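You operate a simulated robot arm through the tools that you are given. There is no shell and no other tool. Be economical: measure what you need, move in short steps, check, and stop when the job is done.

The job below is to be done with a simulated robot arm. You get a single attempt, and the scene is never put back.

TASK
Put the four hex sockets back on the posts that bear their sizes.

It is judged by the outcome, as a careful person would: the job done as asked, and still so three seconds after it is handed in. It fails if anything else is knocked over, pushed out of place, dropped, spilled or broken.

THE ROBOT
A 7-joint arm with a two-finger parallel gripper, fixed in place. Base frame: the origin is at the foot of the arm, x ahead of it, y to its left, z up; the work surface is at about z = 0. Readings come in mm, degrees, newtons and seconds.
With the tool pointing down near the work surface it reaches from about 240 to 620 mm from the base axis. Its first joint turns from -66.0 to 66.0 degrees. Payload 2.6 kg.
Tool frame: the origin (TCP) lies between the finger pads and is the grasp point; the fingertips stand 30 mm ahead of it; z points along the fingers, y is the line along which they close. The gripper opens to 94 mm. The fingers are 28 mm wide and 10 mm thick; the gripper's body (50 by 96 mm) begins 55 mm behind the TCP.
Orientation is told as [roll, pitch, yaw] about the base's x, y, z axes, in that order, counted from this pose: with the fingers straight down and closing along the base's y, the tool's x points along the base's -x, its y along +y and its z along -z.

THE INTERFACE
- The arm moves only by the tool send_rows. Its argument "steps" is a list that holds one entry, the list of rows, each a list of 7 numbers: the shift along the base's x, y, z in units of 50 mm (1.0 is 50 mm), then the turn, a rotation vector about the base's x, y, z in units of 6 degrees (1.0 is 6 degrees), then the closure, from 0 (fully open) to 1 (shut). In form: [[[dx, dy, dz, rx, ry, rz, gripper], ...]]. A call has 1 to 8 rows; each row shifts and turns the commanded pose from where the row before left it. A call with a number of a shift or a turn outside -1 to 1 is refused whole. A row lasts 0.2 s, in which the tool goes at most 50 mm and 8.6 degrees; a call with a longer step from one row to the next is refused whole, and so is a gripper value outside its range. Where a pose cannot be reached the arm comes as near as it can. A force on the tool above 40 N (or 10 N above the force at the start of the call, whichever is more), or a blocked arm, ends the call early, and 0.2 s more pass. The fingers move at their own pace (about 72 mm/s each) and stop on an object; they squeeze with about 22 N. The grip force told is the motor's: it shows also when the fingers shut on nothing. Time passes only in rows, and 0.2 s behind the last, so rows that do not move let the fingers close. The reply holds the time, the measured pose of the TCP, the force on the tool along the base axes, the opening and the grip force, in the units named above and with some noise, and new pictures: "show" is both (left out), scene, wrist or none.
- Cameras (640 x 400 px; columns grow to the right, rows downward): "scene" is fixed at [42.8, 436.5, 571.3]; the picture's right is [-0.72, -0.70, 0.00], its down [-0.35, 0.36, -0.87] and it looks along [0.60, -0.62, -0.50] (base axes); focal length 361 px, centre (320, 200). "wrist" rides on the gripper at [76, 14, -102] in the tool frame; the picture's right is [-0.18, 0.98, 0.00], its down [-0.75, -0.14, -0.64] and it looks along [-0.63, -0.12, 0.77] (tool axes); focal length 243 px, centre (320, 200). There is no depth. A picture from a camera that has moved, and an enlarged one, comes with that camera's place and axes in the base frame and with its lens.
- inspect(camera, box): a new picture of the part [left, top, right, bottom] of that camera's present view, enlarged. No time passes.
- job_done(): hands the job in; it is judged then, once.

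Work in short steps. Places have to be worked out from the pictures, the camera data and where the tool is seen: move nearer, look again, correct. Check each grasp and each placing, and mend what went wrong. You have 120 turns and 170 pictures in all, those below and enlarged ones among them. Open the gripper and draw the arm clear of the work before you hand the job in, unless the task says otherwise; then end with one line.

The tools are called after "Emit:" as a command line: name --argument value ..., lists and objects as JSON in quotes. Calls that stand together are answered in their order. send_rows: Moves the arm, as the interface text tells. Its arguments: {"type":"object","properties":{"steps":{"type":"array","items":{"type":"array","items":{"type":"array","items":{"type":"number"}}}},"show":{"type":"string","enum":["both","scene","wrist","none"]}},"required":["steps"]} The other tools are called the same way: inspect (camera, box) takes an enlarged picture of a part of a camera's view; job_done () hands the job in.

At the start:

```text
clock: 0.0
tool_pos: [426.9, -9.2, 331.0]
orientation: [0.1, 0.1, 0.0]
contact_force: [0.3, 0.4, -0.5]
width: 94.0
grasp_force: 0.0
```

scene: 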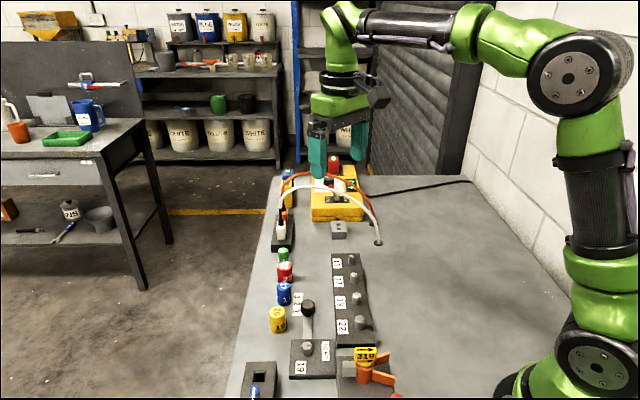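
wrist: 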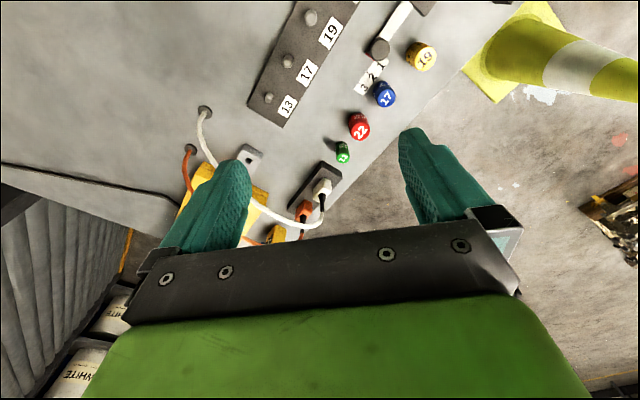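

I'll take enlarged views of the sockets and the post rail before moving.

Emit:
inspect --camera "scene" --box '[240, 230, 420, 400]'

Emit:
inspect --camera "wrist" --box '[230, 0, 470, 180]'

```text
2.35 times, centred on (330, 315) of scene
camera zoom: at [42.8, 436.5, 571.3], right [-0.72, -0.7, 0.0], down [-0.35, 0.36, -0.87], along [0.6, -0.62, -0.5], focal length 850 px, centre (296, -71)
```

zoom: 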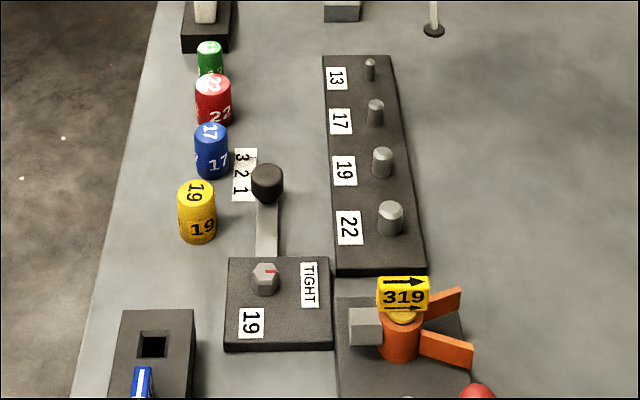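

```text
2.22 times, centred on (350, 90) of wrist
camera zoom: at [351.3, 4.6, 433.4], right [0.18, 0.98, 0.0], down [0.75, -0.14, 0.64], along [0.63, -0.12, -0.77], focal length 539 px, centre (253, 444)
```

zoom: 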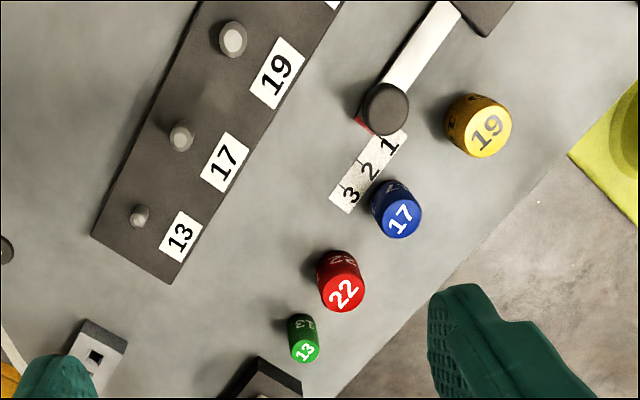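

The sockets stand in a diagonal row and the post rail runs parallel to it. My estimates are yellow 19 at (436,148), blue 17 at (479,95), red 22 at (530,47) and green 13 at (588,3). The posts run from about (452,-92) to (320,40). I'll hover above yellow with the gripper turned -45°.

Emit:
send_rows --steps '[[[0.02, 0.39, -0.45, 0, 0, -0.94, 0.4], [0.02, 0.39, -0.45, 0, 0, -0.94, 0.4], [0.02, 0.39, -0.45, 0, 0, -0.94, 0.4], [0.02, 0.39, -0.45, 0, 0, -0.94, 0.4], [0.02, 0.39, -0.45, 0, 0, -0.94, 0.4], [0.02, 0.39, -0.45, 0, 0, -0.94, 0.4], [0.02, 0.39, -0.45, 0, 0, -0.94, 0.4], [0.02, 0.39, -0.45, 0, 0, -0.94, 0.4]]]'

```text
clock: 1.8
tool_pos: [435.6, 146.9, 150.7]
orientation: [0.0, 0.0, -45.2]
contact_force: [0.3, 0.6, -0.4]
width: 56.4
grasp_force: 0.0
camera wrist: at [392.8, 210.3, 252.4], right [0.83, 0.56, 0.0], down [0.43, -0.63, 0.64], along [0.36, -0.53, -0.77], focal length 243 px, centre (320, 200)
```

scene: 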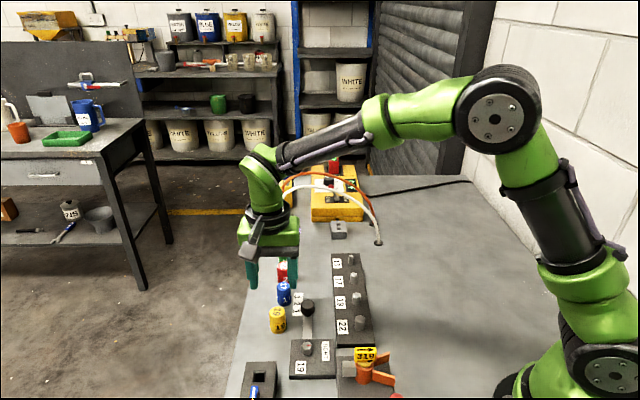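
wrist: 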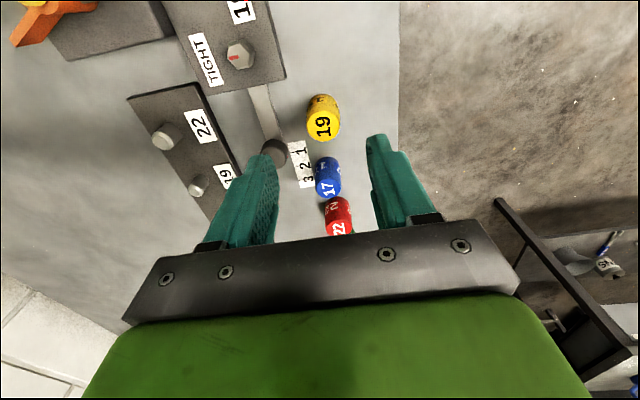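

Emit:
inspect --camera "wrist" --box '[250, 70, 410, 170]'

Emit:
inspect --camera "wrist" --box '[120, 70, 280, 200]'

```text
4.00 times, centred on (330, 120) of wrist
camera zoom: at [392.8, 210.3, 252.4], right [0.83, 0.56, 0.0], down [0.43, -0.63, 0.64], along [0.36, -0.53, -0.77], focal length 970 px, centre (280, 520)
```

zoom: 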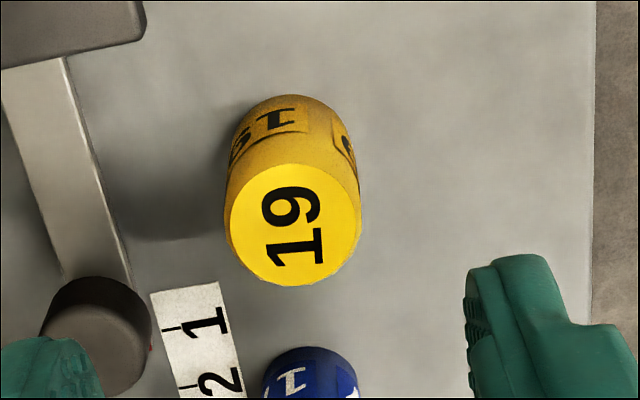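

```text
3.08 times, centred on (200, 135) of wrist
camera zoom: at [392.8, 210.3, 252.4], right [0.83, 0.56, 0.0], down [0.43, -0.63, 0.64], along [0.36, -0.53, -0.77], focal length 746 px, centre (689, 400)
```

zoom: 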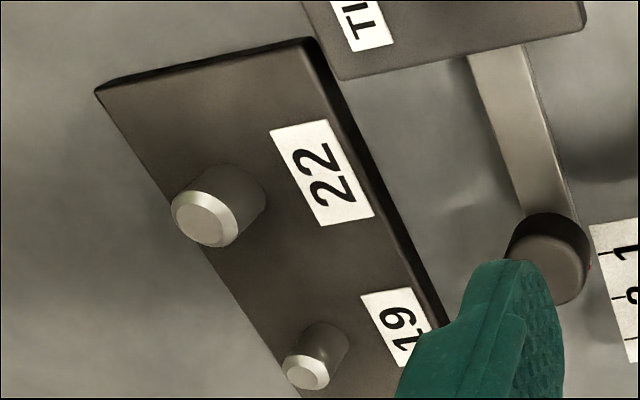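

The posts are round, so yaw won't matter. Yellow's centre comes out at about (444.5,139.5) with its top near z=45. The lever knob stands near the inner finger, so I turn to yaw -72°, re-centre and lower part of the way to check.

Emit:
send_rows --steps '[[[0.04, -0.03, -0.1, 0, 0, -0.9, 0.45], [0.04, -0.03, -0.2, 0, 0, -0.9, 0.45], [0.04, -0.03, -0.2, 0, 0, -0.9, 0.45], [0.04, -0.03, -0.3, 0, 0, -0.9, 0.45], [0.02, -0.03, -0.2, 0, 0, -0.9, 0.45]]]' --show "wrist"

```text
clock: 3.0
tool_pos: [444.5, 140.5, 99.8]
orientation: [0.0, 0.0, -72.3]
contact_force: [0.7, -0.8, 0.3]
width: 51.8
grasp_force: 0.1
camera wrist: at [434.9, 216.0, 203.1], right [0.99, 0.12, 0.0], down [0.1, -0.76, 0.64], along [0.08, -0.64, -0.77], focal length 243 px, centre (320, 200)
```

wrist: 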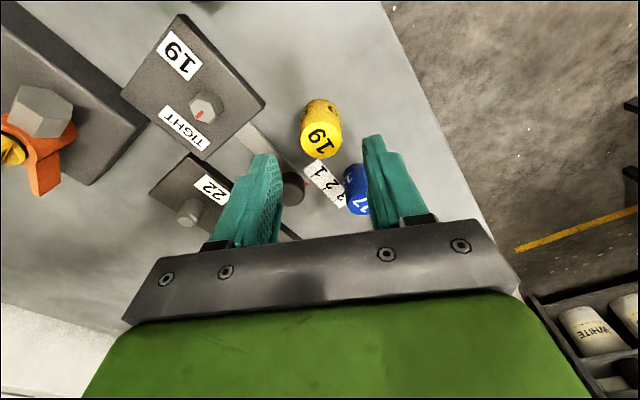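

Yellow is centred at about (445,139.5), so I descend to z=40 and close.

Emit:
send_rows --steps '[[[0.01, -0.01, -0.4, 0, 0, 0, 0.45], [0, -0.01, -0.4, 0, 0, 0, 0.45], [0, 0, -0.4, 0, 0, 0, 0.45], [0, 0, 0, 0, 0, 0, 1], [0, 0, 0, 0, 0, 0, 1], [0, 0, 0, 0, 0, 0, 1]]]'

```text
clock: 4.4
tool_pos: [445.5, 138.5, 40.8]
orientation: [0.0, 0.1, -72.0]
contact_force: [-0.1, -0.2, -0.3]
width: 30.4
grasp_force: 22.2
camera wrist: at [435.8, 215.1, 143.4], right [0.99, 0.13, 0.0], down [0.1, -0.76, 0.64], along [0.08, -0.64, -0.77], focal length 243 px, centre (320, 200)
```

scene: 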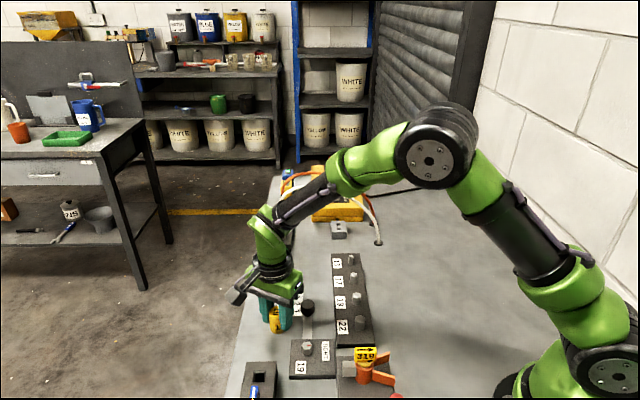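
wrist: 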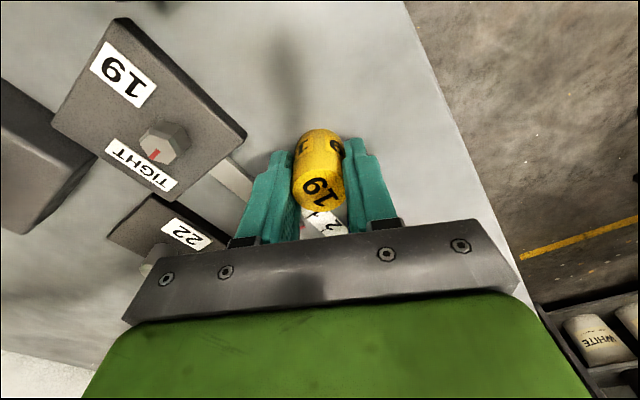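

The grip is firm, so I lift to z≈160, go over the 19 post and turn back to yaw -45°.

Emit:
send_rows --steps '[[[0, 0, 0.8, 0, 0, 0, 1], [0, 0, 0.8, 0, 0, 0, 1], [0, 0, 0.8, 0, 0, 0, 1], [-0.32, -0.58, 0, 0, 0, 0.9, 1], [-0.32, -0.58, 0, 0, 0, 0.9, 1], [-0.32, -0.58, 0, 0, 0, 0.9, 1], [-0.32, -0.58, 0, 0, 0, 0.9, 1], [-0.31, -0.57, 0, 0, 0, 0.9, 1]]]'

```text
clock: 6.2
tool_pos: [364.6, -6.6, 161.8]
orientation: [-0.1, 0.0, -45.1]
contact_force: [0.7, -0.2, -0.7]
width: 30.1
grasp_force: 22.3
camera wrist: at [322.0, 55.9, 263.6], right [0.82, 0.57, 0.0], down [0.43, -0.63, 0.64], along [0.36, -0.53, -0.77], focal length 243 px, centre (320, 200)
```

scene: 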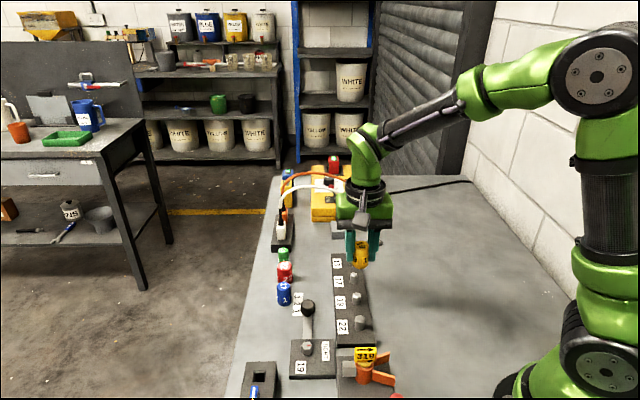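
wrist: 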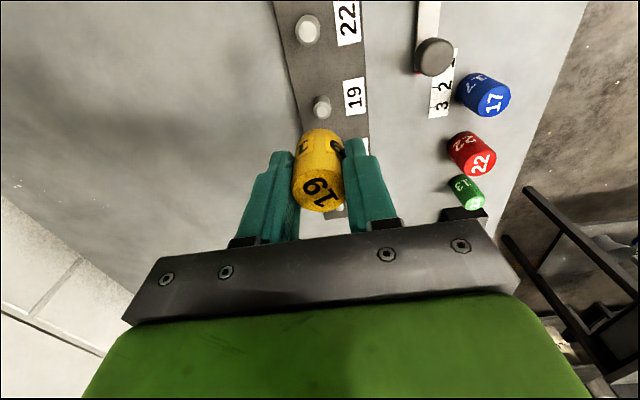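

Emit:
inspect --camera "wrist" --box '[260, 0, 420, 100]'

Emit:
inspect --camera "wrist" --box '[260, 70, 420, 170]'

Emit:
inspect --camera "wrist" --box '[400, 50, 560, 220]'

```text
4.00 times, centred on (340, 50) of wrist
camera zoom: at [322.0, 55.9, 263.6], right [0.82, 0.57, 0.0], down [0.43, -0.63, 0.64], along [0.36, -0.53, -0.77], focal length 970 px, centre (240, 800)
```

zoom: 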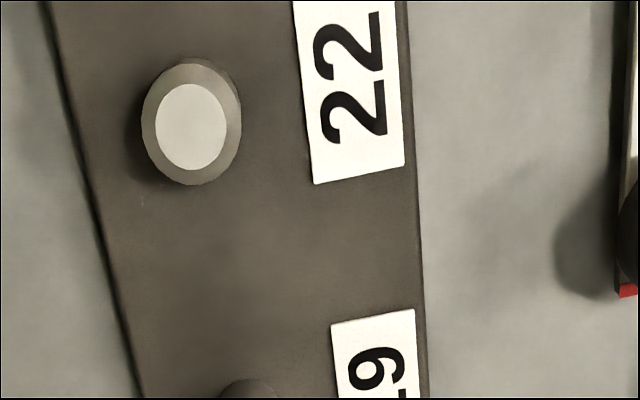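

```text
4.00 times, centred on (340, 120) of wrist
camera zoom: at [322.0, 55.9, 263.6], right [0.82, 0.57, 0.0], down [0.43, -0.63, 0.64], along [0.36, -0.53, -0.77], focal length 970 px, centre (240, 520)
```

zoom: 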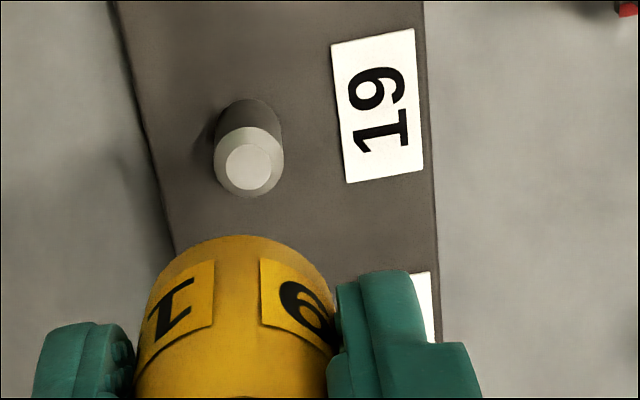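

```text
2.35 times, centred on (480, 135) of wrist
camera zoom: at [322.0, 55.9, 263.6], right [0.82, 0.57, 0.0], down [0.43, -0.63, 0.64], along [0.36, -0.53, -0.77], focal length 571 px, centre (-56, 353)
```

zoom: 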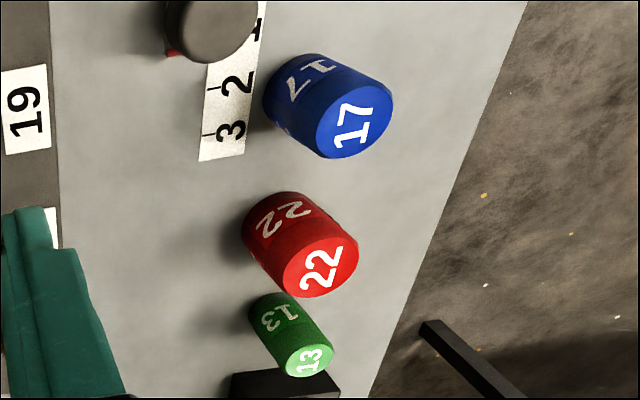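

The posts are chamfered pegs with tops around z≈38. For a measurement that depends little on post height, I move forward along the rail so the 19 post is nearly straight under the wrist camera.

Emit:
send_rows --steps '[[[0.31, -0.3, -0.2, 0, 0, 0, 1], [0.31, -0.3, -0.4, 0, 0, 0, 1], [0.31, -0.31, -0.4, 0, 0, 0, 1]]]' --show "wrist"

Emit:
inspect --camera "wrist" --box '[240, 0, 400, 100]'

```text
clock: 7.0
tool_pos: [411.0, -50.9, 111.8]
orientation: [0.0, 0.0, -45.1]
contact_force: [0.3, -0.1, -0.1]
width: 30.2
grasp_force: 22.3
camera wrist: at [368.5, 11.9, 213.9], right [0.83, 0.56, 0.0], down [0.43, -0.63, 0.64], along [0.36, -0.53, -0.77], focal length 243 px, centre (320, 200)
```

wrist: 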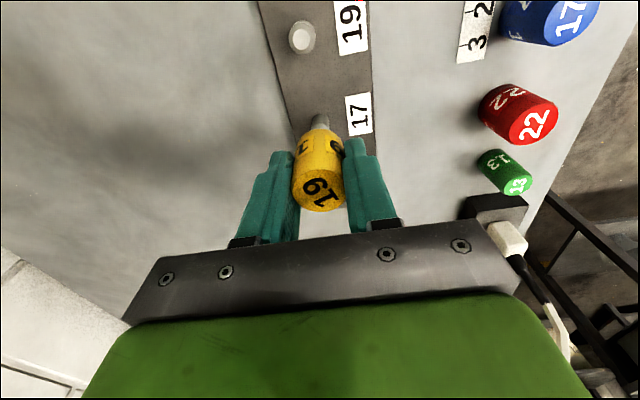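

```text
4.00 times, centred on (320, 50) of wrist
camera zoom: at [368.5, 11.9, 213.9], right [0.83, 0.56, 0.0], down [0.43, -0.63, 0.64], along [0.36, -0.53, -0.77], focal length 970 px, centre (320, 800)
```

zoom: 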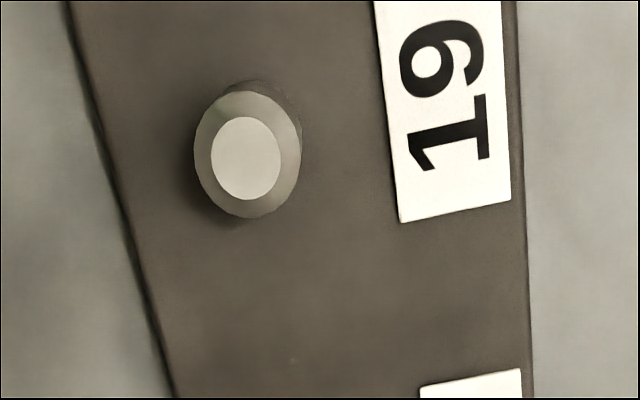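

The 19 post measures (368.9,-9.5), good to about 1 mm. I go directly over it and lower until the socket's bottom is just above the post's top.

Emit:
send_rows --steps '[[[-0.28, 0.28, 0, 0, 0, 0, 1], [-0.28, 0.28, 0, 0, 0, 0, 1], [-0.28, 0.268, -0.2, 0, 0, 0, 1], [0, 0, -0.3, 0, 0, 0, 1], [0, 0, 0, 0, 0, 0, 1]]]'

Emit:
inspect --camera "scene" --box '[310, 230, 410, 350]'

```text
clock: 8.2
tool_pos: [370.0, -9.5, 86.9]
orientation: [0.0, -0.1, -45.1]
contact_force: [-1.0, -0.3, -1.3]
width: 30.6
grasp_force: 22.2
camera wrist: at [326.3, 53.7, 188.8], right [0.83, 0.56, 0.0], down [0.43, -0.63, 0.64], along [0.36, -0.53, -0.77], focal length 243 px, centre (320, 200)
```

scene: 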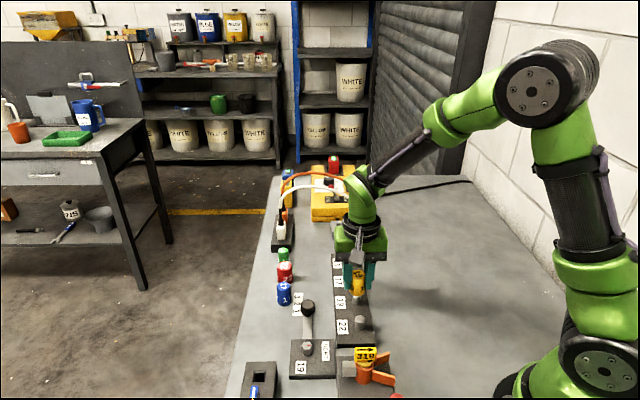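
wrist: 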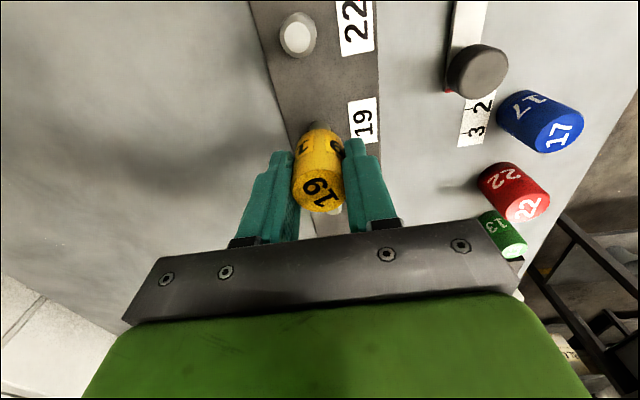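

```text
3.33 times, centred on (360, 290) of scene
camera zoom: at [42.8, 436.5, 571.3], right [-0.72, -0.7, 0.0], down [-0.35, 0.36, -0.87], along [0.6, -0.62, -0.5], focal length 1204 px, centre (187, -100)
```

zoom: 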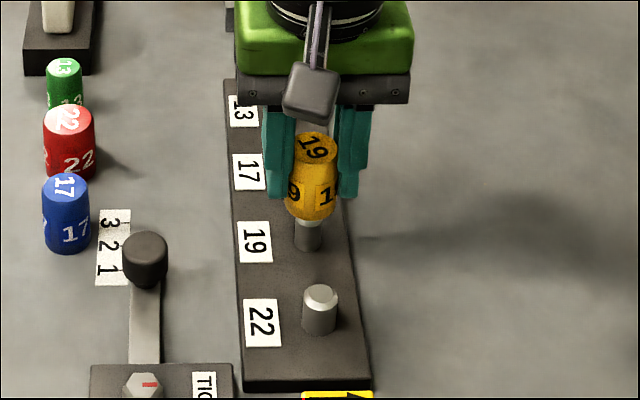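

In the scene view the socket lines up with the lean of its post. I lower it in small steps, with the force stop as a guard.

Emit:
send_rows --steps '[[[-0.01, 0, -0.12, 0, 0, 0, 1], [0, 0, -0.12, 0, 0, 0, 1], [0, 0, -0.12, 0, 0, 0, 1], [0, 0, -0.12, 0, 0, 0, 1]]]' --show "scene"

Emit:
inspect --camera "scene" --box '[310, 230, 410, 350]'

```text
clock: 9.2
tool_pos: [367.6, -9.8, 62.5]
orientation: [0.0, 0.0, -45.1]
contact_force: [-0.9, 0.2, -1.6]
width: 30.3
grasp_force: 22.0
```

scene: 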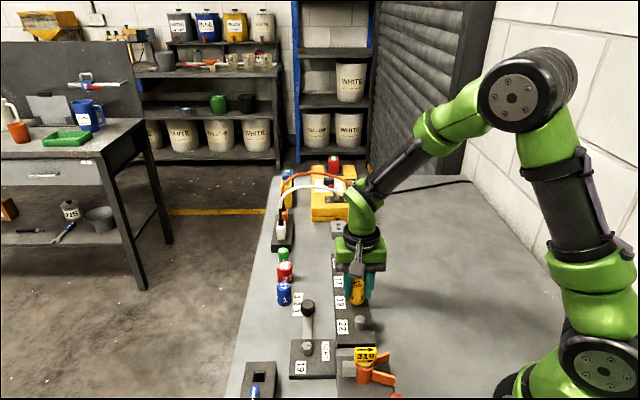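

```text
3.33 times, centred on (360, 290) of scene
camera zoom: at [42.8, 436.5, 571.3], right [-0.72, -0.7, 0.0], down [-0.35, 0.36, -0.87], along [0.6, -0.62, -0.5], focal length 1204 px, centre (187, -100)
```

zoom: 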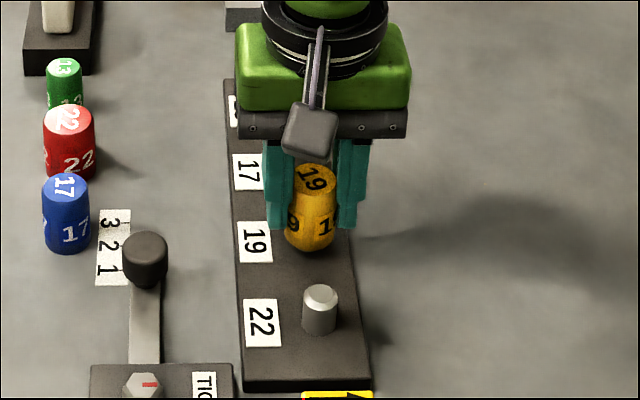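

It slid over the post without any force, so I keep going down gently until it seats.

Emit:
send_rows --steps '[[[0, 0, -0.06, 0, 0, 0, 1], [0, 0, -0.06, 0, 0, 0, 1], [0, 0, -0.04, 0, 0, 0, 1]]]' --show "none"

```text
clock: 10.0
tool_pos: [368.4, -8.9, 54.6]
orientation: [0.0, -0.1, -45.1]
contact_force: [0.8, 0.2, 0.0]
width: 30.3
grasp_force: 22.4
```

Emit:
send_rows --steps '[[[0, 0, -0.03, 0, 0, 0, 1], [0, 0, -0.03, 0, 0, 0, 1]]]' --show "scene"

Emit:
inspect --camera "scene" --box '[310, 230, 410, 350]'

```text
clock: 10.6
tool_pos: [370.4, -9.7, 51.5]
orientation: [0.1, -0.1, -45.2]
contact_force: [-5.1, -0.3, 20.3]
width: 30.4
grasp_force: 22.2
```

scene: 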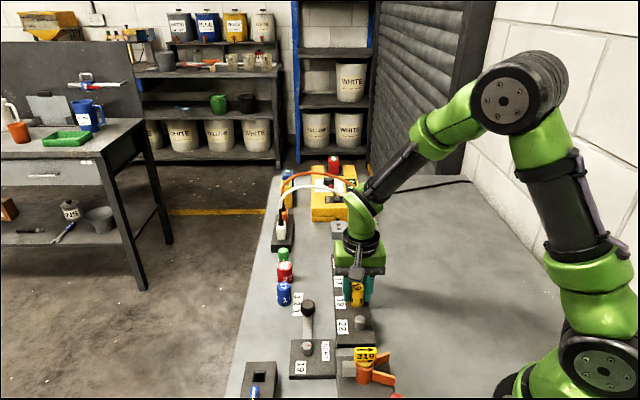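

```text
3.33 times, centred on (360, 290) of scene
camera zoom: at [42.7, 436.5, 571.3], right [-0.72, -0.7, 0.0], down [-0.35, 0.36, -0.87], along [0.6, -0.62, -0.5], focal length 1204 px, centre (187, -100)
```

zoom: 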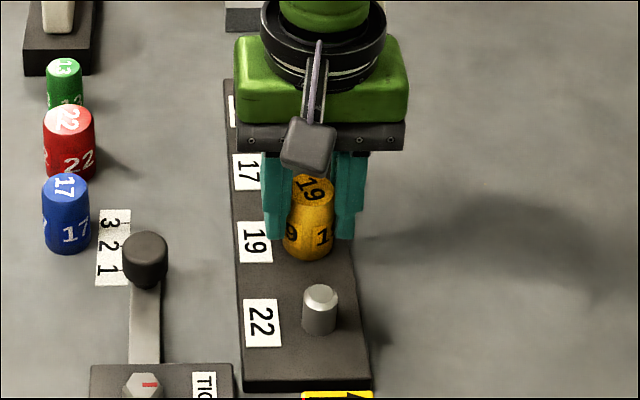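

Seated, with 20 N of contact at z≈51.5. I release, rise clear and look from above.

Emit:
send_rows --steps '[[[0, 0, 0.02, 0, 0, 0, 0.5], [0, 0, 0, 0, 0, 0, 0.5], [0, 0, 0.3, 0, 0, 0, 0.5], [0, 0, 0.5, 0, 0, 0, 0.5], [0, 0, 0.7, 0, 0, 0, 0.5], [0, 0, 0.5, 0, 0, 0, 0.5]]]'

Emit:
inspect --camera "wrist" --box '[260, 0, 560, 190]'

```text
clock: 12.0
tool_pos: [369.3, -9.6, 151.4]
orientation: [0.1, 0.1, -45.1]
contact_force: [-0.4, 0.1, 0.6]
width: 47.0
grasp_force: 0.0
camera wrist: at [326.3, 53.7, 254.6], right [0.83, 0.56, 0.0], down [0.43, -0.63, 0.64], along [0.36, -0.53, -0.77], focal length 243 px, centre (320, 200)
```

scene: 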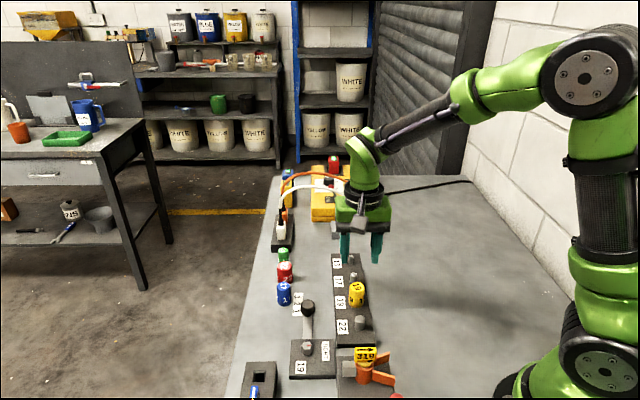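
wrist: 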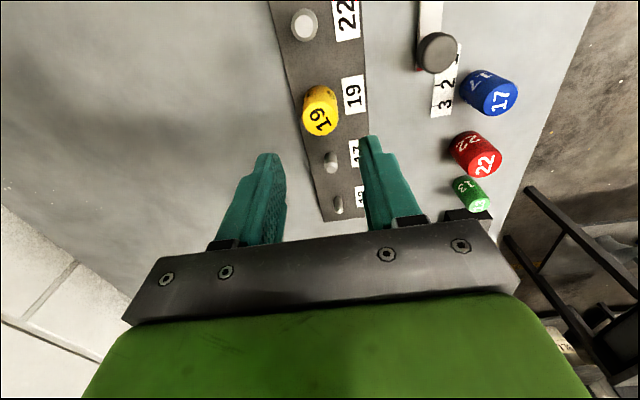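

```text
2.11 times, centred on (410, 95) of wrist
camera zoom: at [326.3, 53.7, 254.6], right [0.83, 0.56, 0.0], down [0.43, -0.63, 0.64], along [0.36, -0.53, -0.77], focal length 511 px, centre (130, 421)
```

zoom: 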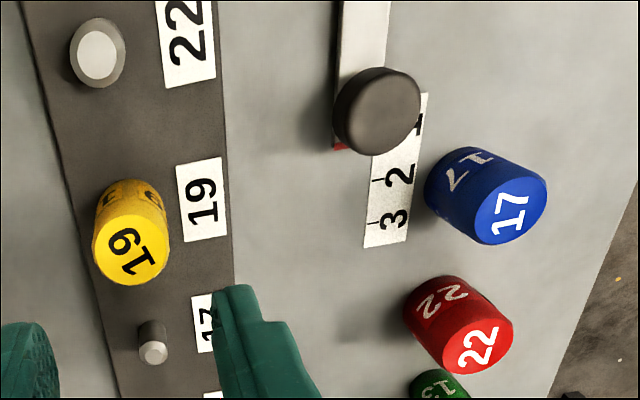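

Yellow is seated. Blue works out at about (487,85.5), red at about (532.5,42.7) and post 22 at about (325,35). I move above blue.

Emit:
send_rows --steps '[[[0.59, 0.475, 0, 0, 0, 0, 0.45], [0.59, 0.475, 0, 0, 0, 0, 0.45], [0.59, 0.475, 0, 0, 0, 0, 0.45], [0.588, 0.477, -0.2, 0, 0, 0, 0.45], [0, 0, -0.6, 0, 0, 0, 0.45]]]' --show "wrist"

Emit:
inspect --camera "wrist" --box '[240, 90, 400, 190]'

```text
clock: 13.2
tool_pos: [488.1, 86.4, 111.8]
orientation: [0.0, 0.0, -45.0]
contact_force: [-0.1, 0.0, 0.3]
width: 51.8
grasp_force: 0.0
camera wrist: at [444.4, 149.5, 214.0], right [0.83, 0.56, 0.0], down [0.43, -0.63, 0.64], along [0.36, -0.53, -0.77], focal length 243 px, centre (320, 200)
```

wrist: 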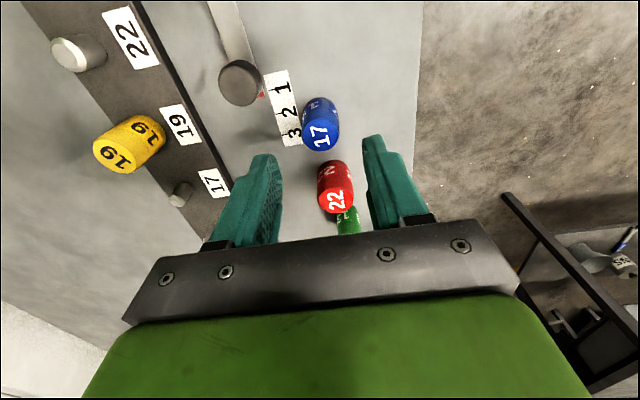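

```text
4.00 times, centred on (320, 140) of wrist
camera zoom: at [444.4, 149.5, 214.0], right [0.83, 0.56, 0.0], down [0.43, -0.63, 0.64], along [0.36, -0.53, -0.77], focal length 970 px, centre (320, 440)
```

zoom: 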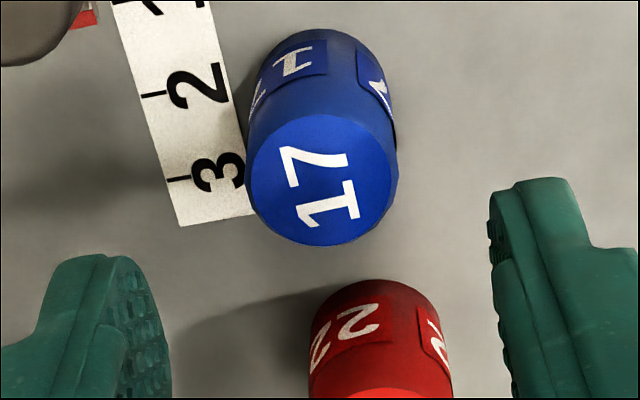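

Blue is centred under the tool, so I descend and grasp it.

Emit:
send_rows --steps '[[[0, 0, -0.5, 0, 0, 0, 0.45], [0, 0, -0.5, 0, 0, 0, 0.45], [0, 0, -0.42, 0, 0, 0, 0.45], [0, 0, 0, 0, 0, 0, 1], [0, 0, 0, 0, 0, 0, 1], [0, 0, 0, 0, 0, 0, 1]]]' --show "wrist"

Emit:
inspect --camera "wrist" --box '[240, 110, 400, 210]'

```text
clock: 14.6
tool_pos: [486.7, 84.8, 41.1]
orientation: [0.0, -0.1, -45.2]
contact_force: [-0.2, -0.2, -0.4]
width: 28.9
grasp_force: 21.7
camera wrist: at [443.7, 148.4, 143.2], right [0.83, 0.56, 0.0], down [0.43, -0.63, 0.64], along [0.36, -0.53, -0.77], focal length 243 px, centre (320, 200)
```

wrist: 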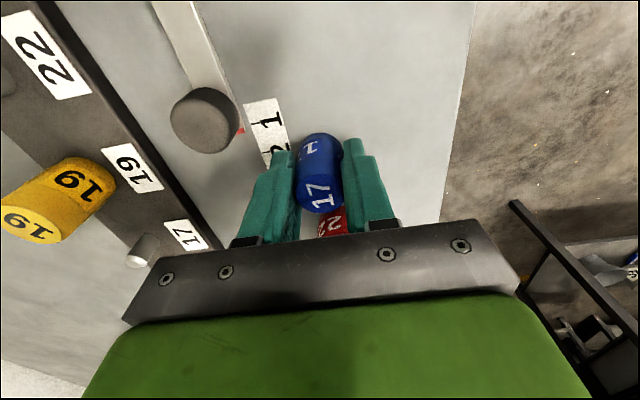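

```text
4.00 times, centred on (320, 160) of wrist
camera zoom: at [443.7, 148.4, 143.2], right [0.83, 0.56, 0.0], down [0.43, -0.63, 0.64], along [0.36, -0.53, -0.77], focal length 970 px, centre (320, 360)
```

zoom: 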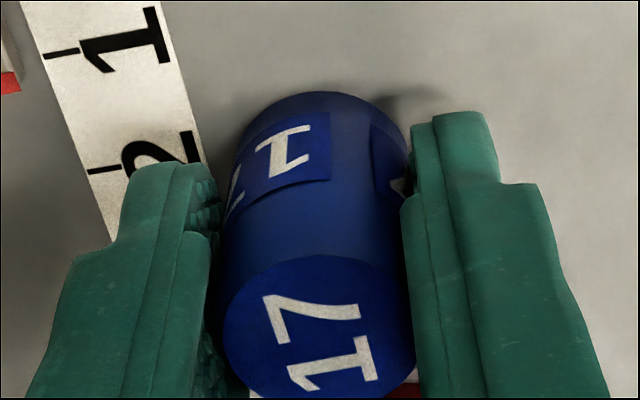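

Grip is good. I lift and traverse to a spot beyond post 17 so the camera looks nearly straight down at that post.

Emit:
send_rows --steps '[[[0, 0, 0.9, 0, 0, 0, 1], [0, 0, 0.9, 0, 0, 0, 1], [0, 0, 0.6, 0, 0, 0, 1], [-0.13, -0.73, 0, 0, 0, 0, 1], [-0.13, -0.73, 0, 0, 0, 0, 1], [-0.13, -0.73, 0, 0, 0, 0, 1], [-0.13, -0.73, -0.3, 0, 0, 0, 1], [-0.12, -0.71, -0.6, 0, 0, 0, 1]]]' --show "wrist"

Emit:
inspect --camera "wrist" --box '[240, 0, 400, 100]'

```text
clock: 16.4
tool_pos: [455.8, -96.2, 116.8]
orientation: [0.0, 0.0, -45.1]
contact_force: [0.1, 1.1, 0.3]
width: 29.2
grasp_force: 21.8
camera wrist: at [411.4, -32.5, 218.7], right [0.83, 0.56, 0.0], down [0.43, -0.63, 0.64], along [0.36, -0.53, -0.77], focal length 243 px, centre (320, 200)
```

wrist: 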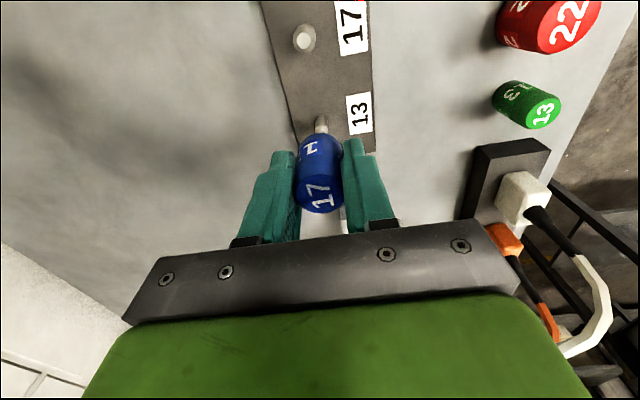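

```text
4.00 times, centred on (320, 50) of wrist
camera zoom: at [411.4, -32.5, 218.7], right [0.83, 0.56, 0.0], down [0.43, -0.63, 0.64], along [0.36, -0.53, -0.77], focal length 970 px, centre (320, 800)
```

zoom: 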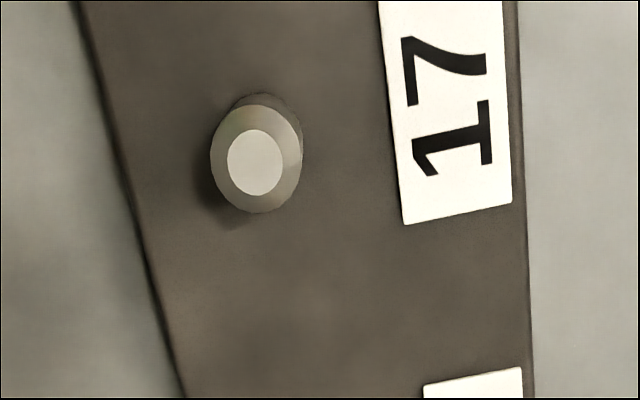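

Post 17 works out at (414.6,-55). I move over it and go down to just above its top.

Emit:
send_rows --steps '[[[-0.27, 0.275, 0, 0, 0, 0, 1], [-0.27, 0.275, 0, 0, 0, 0, 1], [-0.27, 0.274, -0.2, 0, 0, 0, 1], [0, 0, -0.4, 0, 0, 0, 1], [0, 0, 0, 0, 0, 0, 1]]]' --show "scene"

Emit:
inspect --camera "scene" --box '[310, 220, 410, 320]'

```text
clock: 17.6
tool_pos: [412.8, -55.5, 85.5]
orientation: [0.0, -0.1, -45.1]
contact_force: [-0.2, 0.8, -0.4]
width: 28.5
grasp_force: 21.9
```

scene: 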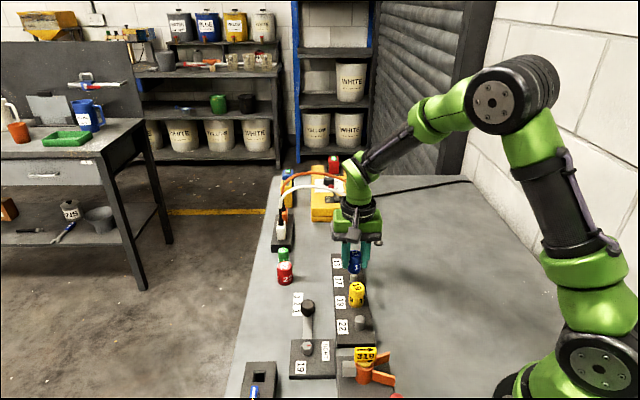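

```text
4.00 times, centred on (360, 270) of scene
camera zoom: at [42.8, 436.5, 571.3], right [-0.72, -0.7, 0.0], down [-0.35, 0.36, -0.87], along [0.6, -0.62, -0.5], focal length 1444 px, centre (160, -80)
```

zoom: 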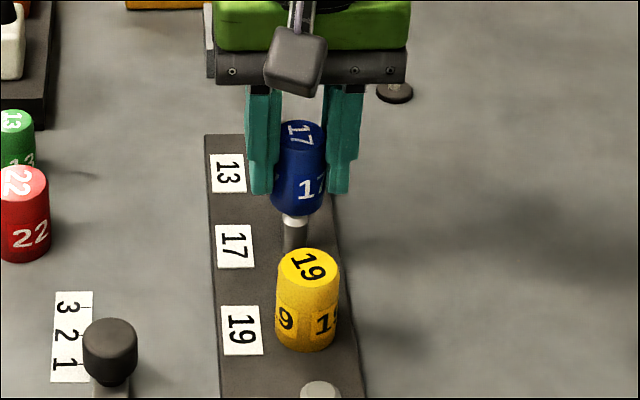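

Aligned, so I lower blue.

Emit:
send_rows --steps '[[[0, 0, -0.12, 0, 0, 0, 1], [0, 0, -0.12, 0, 0, 0, 1], [0, 0, -0.12, 0, 0, 0, 1], [0, 0, -0.12, 0, 0, 0, 1], [0, 0, -0.1, 0, 0, 0, 1], [0, 0, -0.05, 0, 0, 0, 1], [0, 0, -0.04, 0, 0, 0, 1]]]' --show "scene"

Emit:
inspect --camera "scene" --box '[310, 220, 410, 320]'

```text
clock: 19.2
tool_pos: [413.9, -55.5, 53.0]
orientation: [0.0, 0.1, -45.3]
contact_force: [-5.3, 2.9, 5.9]
width: 28.8
grasp_force: 22.2
```

scene: 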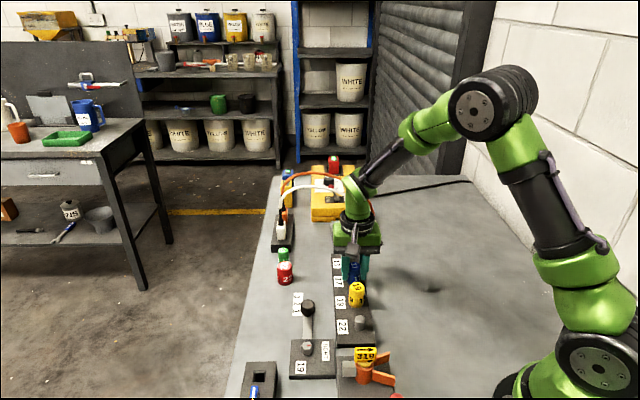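

```text
4.00 times, centred on (360, 270) of scene
camera zoom: at [42.8, 436.5, 571.3], right [-0.72, -0.7, 0.0], down [-0.35, 0.36, -0.87], along [0.6, -0.62, -0.5], focal length 1444 px, centre (160, -80)
```

zoom: 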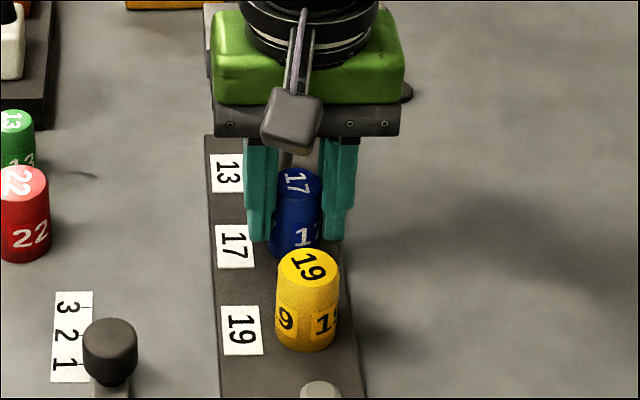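

Blue is at seating height with light contact. I press 1 mm more, release and rise.

Emit:
send_rows --steps '[[[0, 0, -0.025, 0, 0, 0, 1], [0, 0, 0.01, 0, 0, 0, 0.5], [0, 0, 0, 0, 0, 0, 0.5], [0, 0, 0.3, 0, 0, 0, 0.5], [0, 0, 0.5, 0, 0, 0, 0.5], [0, 0, 0.7, 0, 0, 0, 0.5], [0, 0, 0.5, 0, 0, 0, 0.5]]]' --show "scene"

Emit:
inspect --camera "scene" --box '[310, 220, 410, 320]'

```text
clock: 20.8
tool_pos: [413.9, -55.9, 151.6]
orientation: [0.0, 0.0, -45.1]
contact_force: [0.1, -0.3, 0.1]
width: 46.8
grasp_force: 0.0
```

scene: 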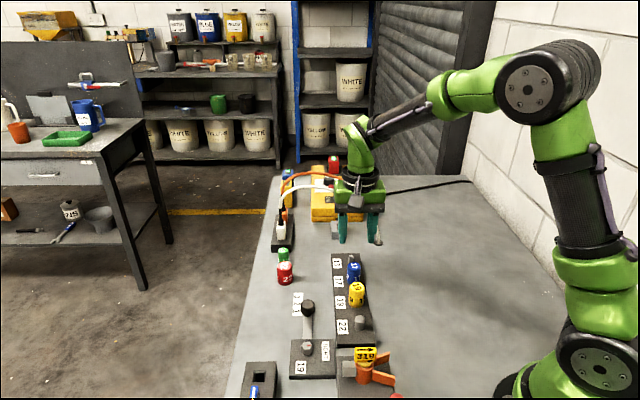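

```text
4.00 times, centred on (360, 270) of scene
camera zoom: at [42.8, 436.5, 571.3], right [-0.72, -0.7, 0.0], down [-0.35, 0.36, -0.87], along [0.6, -0.62, -0.5], focal length 1444 px, centre (160, -80)
```

zoom: 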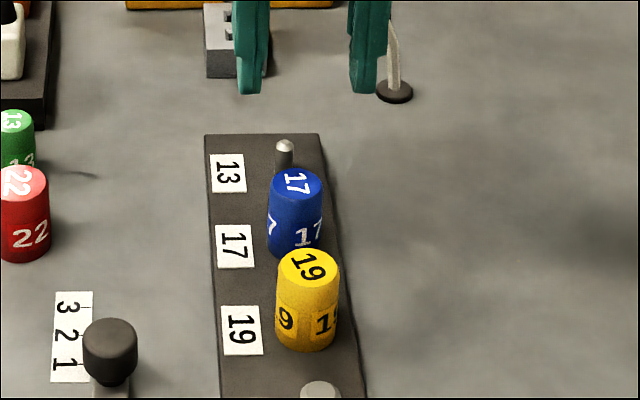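

Blue is seated. Next I go over red, near (533,42).

Emit:
send_rows --steps '[[[0.595, 0.49, 0, 0, 0, 0, 0.4], [0.595, 0.49, 0, 0, 0, 0, 0.4], [0.595, 0.49, 0, 0, 0, 0, 0.4], [0.595, 0.49, -0.2, 0, 0, 0, 0.4], [0, 0, -0.6, 0, 0, 0, 0.4]]]' --show "wrist"

Emit:
inspect --camera "wrist" --box '[240, 90, 400, 190]'

```text
clock: 22.0
tool_pos: [534.3, 42.9, 111.4]
orientation: [0.0, -0.1, -45.0]
contact_force: [-0.2, 0.8, -0.6]
width: 56.3
grasp_force: 0.1
camera wrist: at [491.3, 106.1, 213.7], right [0.83, 0.56, 0.0], down [0.43, -0.63, 0.64], along [0.36, -0.53, -0.77], focal length 243 px, centre (320, 200)
```

wrist: 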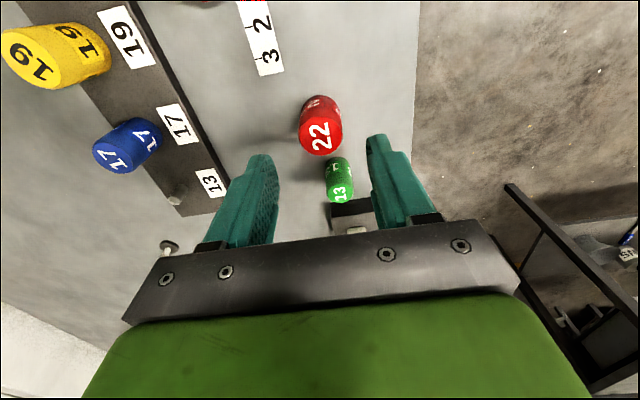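

```text
4.00 times, centred on (320, 140) of wrist
camera zoom: at [491.3, 106.1, 213.7], right [0.83, 0.56, 0.0], down [0.43, -0.63, 0.64], along [0.36, -0.53, -0.77], focal length 970 px, centre (320, 440)
```

zoom: 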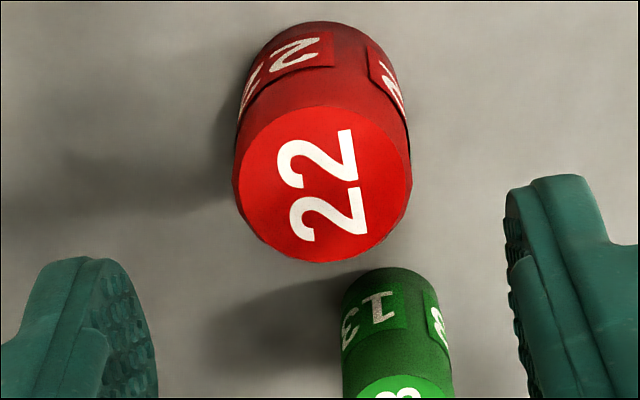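

Red is within 1.5 mm of centre, so I correct, descend and grasp.

Emit:
send_rows --steps '[[[0.01, -0.01, -0.5, 0, 0, 0, 0.4], [0.01, -0.01, -0.5, 0, 0, 0, 0.4], [0, 0, -0.42, 0, 0, 0, 0.4], [0, 0, 0, 0, 0, 0, 1], [0, 0, 0, 0, 0, 0, 1], [0, 0, 0, 0, 0, 0, 1]]]' --show "wrist"

Emit:
inspect --camera "wrist" --box '[240, 110, 400, 210]'

```text
clock: 23.4
tool_pos: [535.0, 41.2, 41.8]
orientation: [0.0, 0.0, -45.1]
contact_force: [0.0, 1.1, 0.5]
width: 34.1
grasp_force: 21.7
camera wrist: at [492.4, 105.5, 143.2], right [0.83, 0.56, 0.0], down [0.43, -0.63, 0.64], along [0.36, -0.53, -0.77], focal length 243 px, centre (320, 200)
```

wrist: 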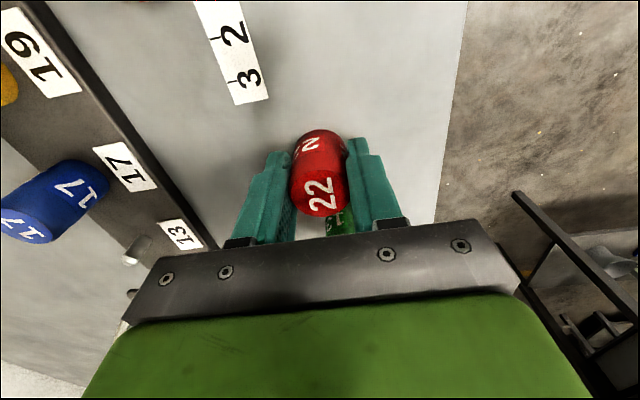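

```text
4.00 times, centred on (320, 160) of wrist
camera zoom: at [492.4, 105.5, 143.2], right [0.83, 0.56, 0.0], down [0.43, -0.63, 0.64], along [0.36, -0.53, -0.77], focal length 970 px, centre (320, 360)
```

zoom: 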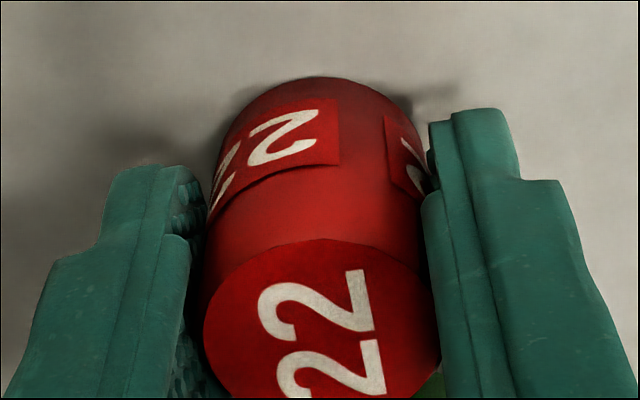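

Red is gripped at 34 mm. Near post 22 the tagged valve sits on the side where the wrist camera would be, so I'll place red at yaw 0. First I lift.

Emit:
send_rows --steps '[[[0, 0, 0.8, 0, 0, 0, 1], [0, 0, 0.8, 0, 0, 0, 1], [0, 0, 0.8, 0, 0, 0, 1]]]' --show "none"

Emit:
send_rows --steps '[[[-0.526, -0.0175, 0, 0, 0, 0.94, 1], [-0.526, -0.0175, 0, 0, 0, 0.94, 1], [-0.526, -0.0175, 0, 0, 0, 0.94, 1], [-0.526, -0.0175, 0, 0, 0, 0.94, 1], [-0.526, -0.0175, 0, 0, 0, 0.94, 1], [-0.526, -0.0175, 0, 0, 0, 0.94, 1], [-0.526, -0.0175, 0, 0, 0, 0.94, 1], [-0.526, -0.0175, 0, 0, 0, 0.94, 1]]]'

Emit:
inspect --camera "wrist" --box '[240, 70, 400, 170]'

```text
clock: 24.2
tool_pos: [534.9, 41.6, 161.0]
orientation: [-0.1, 0.0, -45.2]
contact_force: [-0.7, 1.2, -0.9]
width: 34.0
grasp_force: 21.6
```

```text
clock: 26.0
tool_pos: [323.7, 35.1, 159.9]
orientation: [0.0, 0.0, 0.2]
contact_force: [0.7, -0.6, -0.4]
width: 34.0
grasp_force: 21.9
camera wrist: at [248.3, 48.0, 263.1], right [0.18, 0.98, 0.0], down [0.75, -0.14, 0.64], along [0.63, -0.12, -0.77], focal length 243 px, centre (320, 200)
```

scene: 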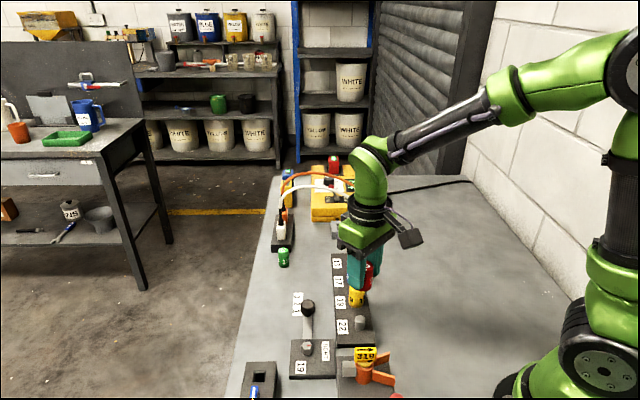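
wrist: 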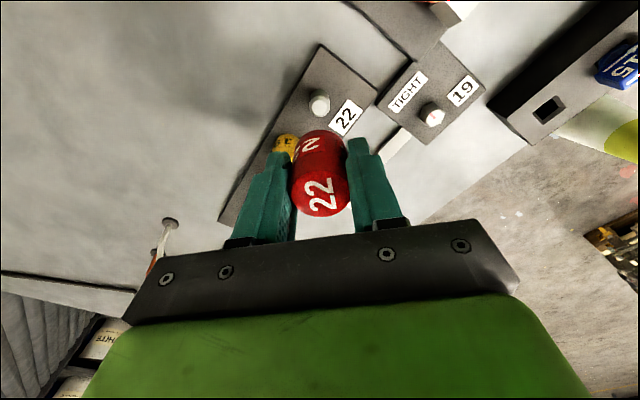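

```text
4.00 times, centred on (320, 120) of wrist
camera zoom: at [248.3, 48.0, 263.1], right [0.18, 0.98, 0.0], down [0.75, -0.14, 0.64], along [0.63, -0.12, -0.77], focal length 970 px, centre (320, 520)
```

zoom: 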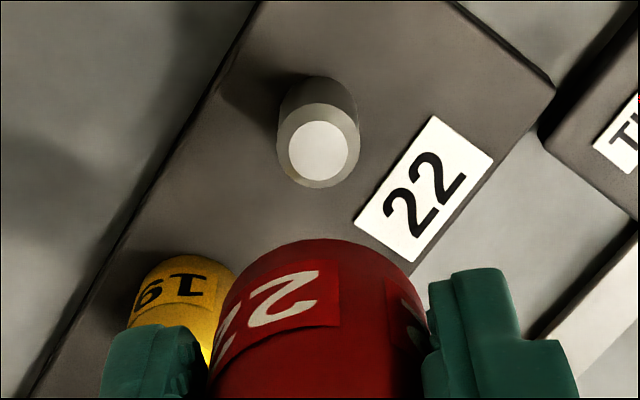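

Post 22 appears almost exactly under the tool axis. I nudge x by +0.7 mm and lower to just above it.

Emit:
send_rows --steps '[[[0.014, 0.004, -0.4, 0, 0, 0, 1], [0, 0, -0.5, 0, 0, 0, 1], [0, 0, -0.55, 0, 0, 0, 1], [0, 0, 0, 0, 0, 0, 1]]]'

Emit:
inspect --camera "scene" --box '[310, 260, 410, 360]'

```text
clock: 27.0
tool_pos: [325.7, 34.2, 89.1]
orientation: [-0.1, 0.0, 0.0]
contact_force: [-0.3, 0.2, -0.9]
width: 33.7
grasp_force: 21.9
camera wrist: at [249.6, 48.0, 190.7], right [0.18, 0.98, 0.0], down [0.75, -0.14, 0.64], along [0.63, -0.12, -0.77], focal length 243 px, centre (320, 200)
```

scene: 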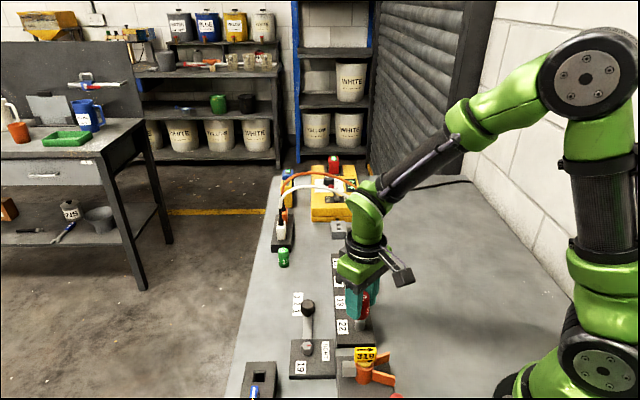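
wrist: 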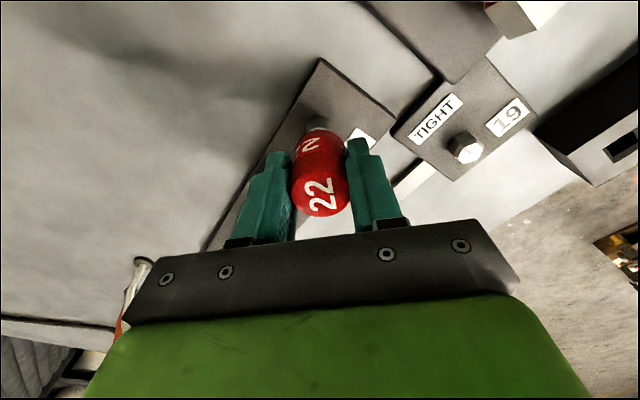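

```text
4.00 times, centred on (360, 310) of scene
camera zoom: at [42.8, 436.5, 571.3], right [-0.72, -0.7, 0.0], down [-0.35, 0.36, -0.87], along [0.6, -0.62, -0.5], focal length 1444 px, centre (160, -240)
```

zoom: 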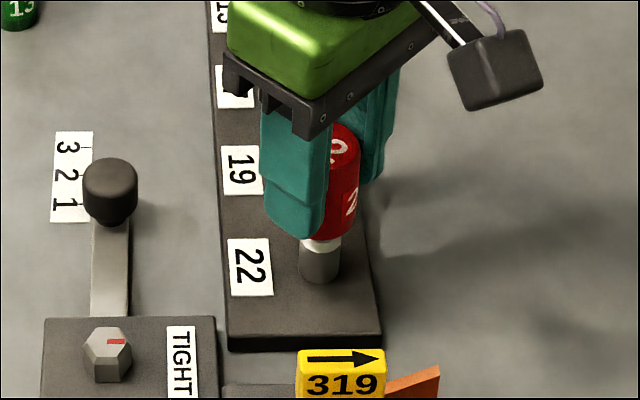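

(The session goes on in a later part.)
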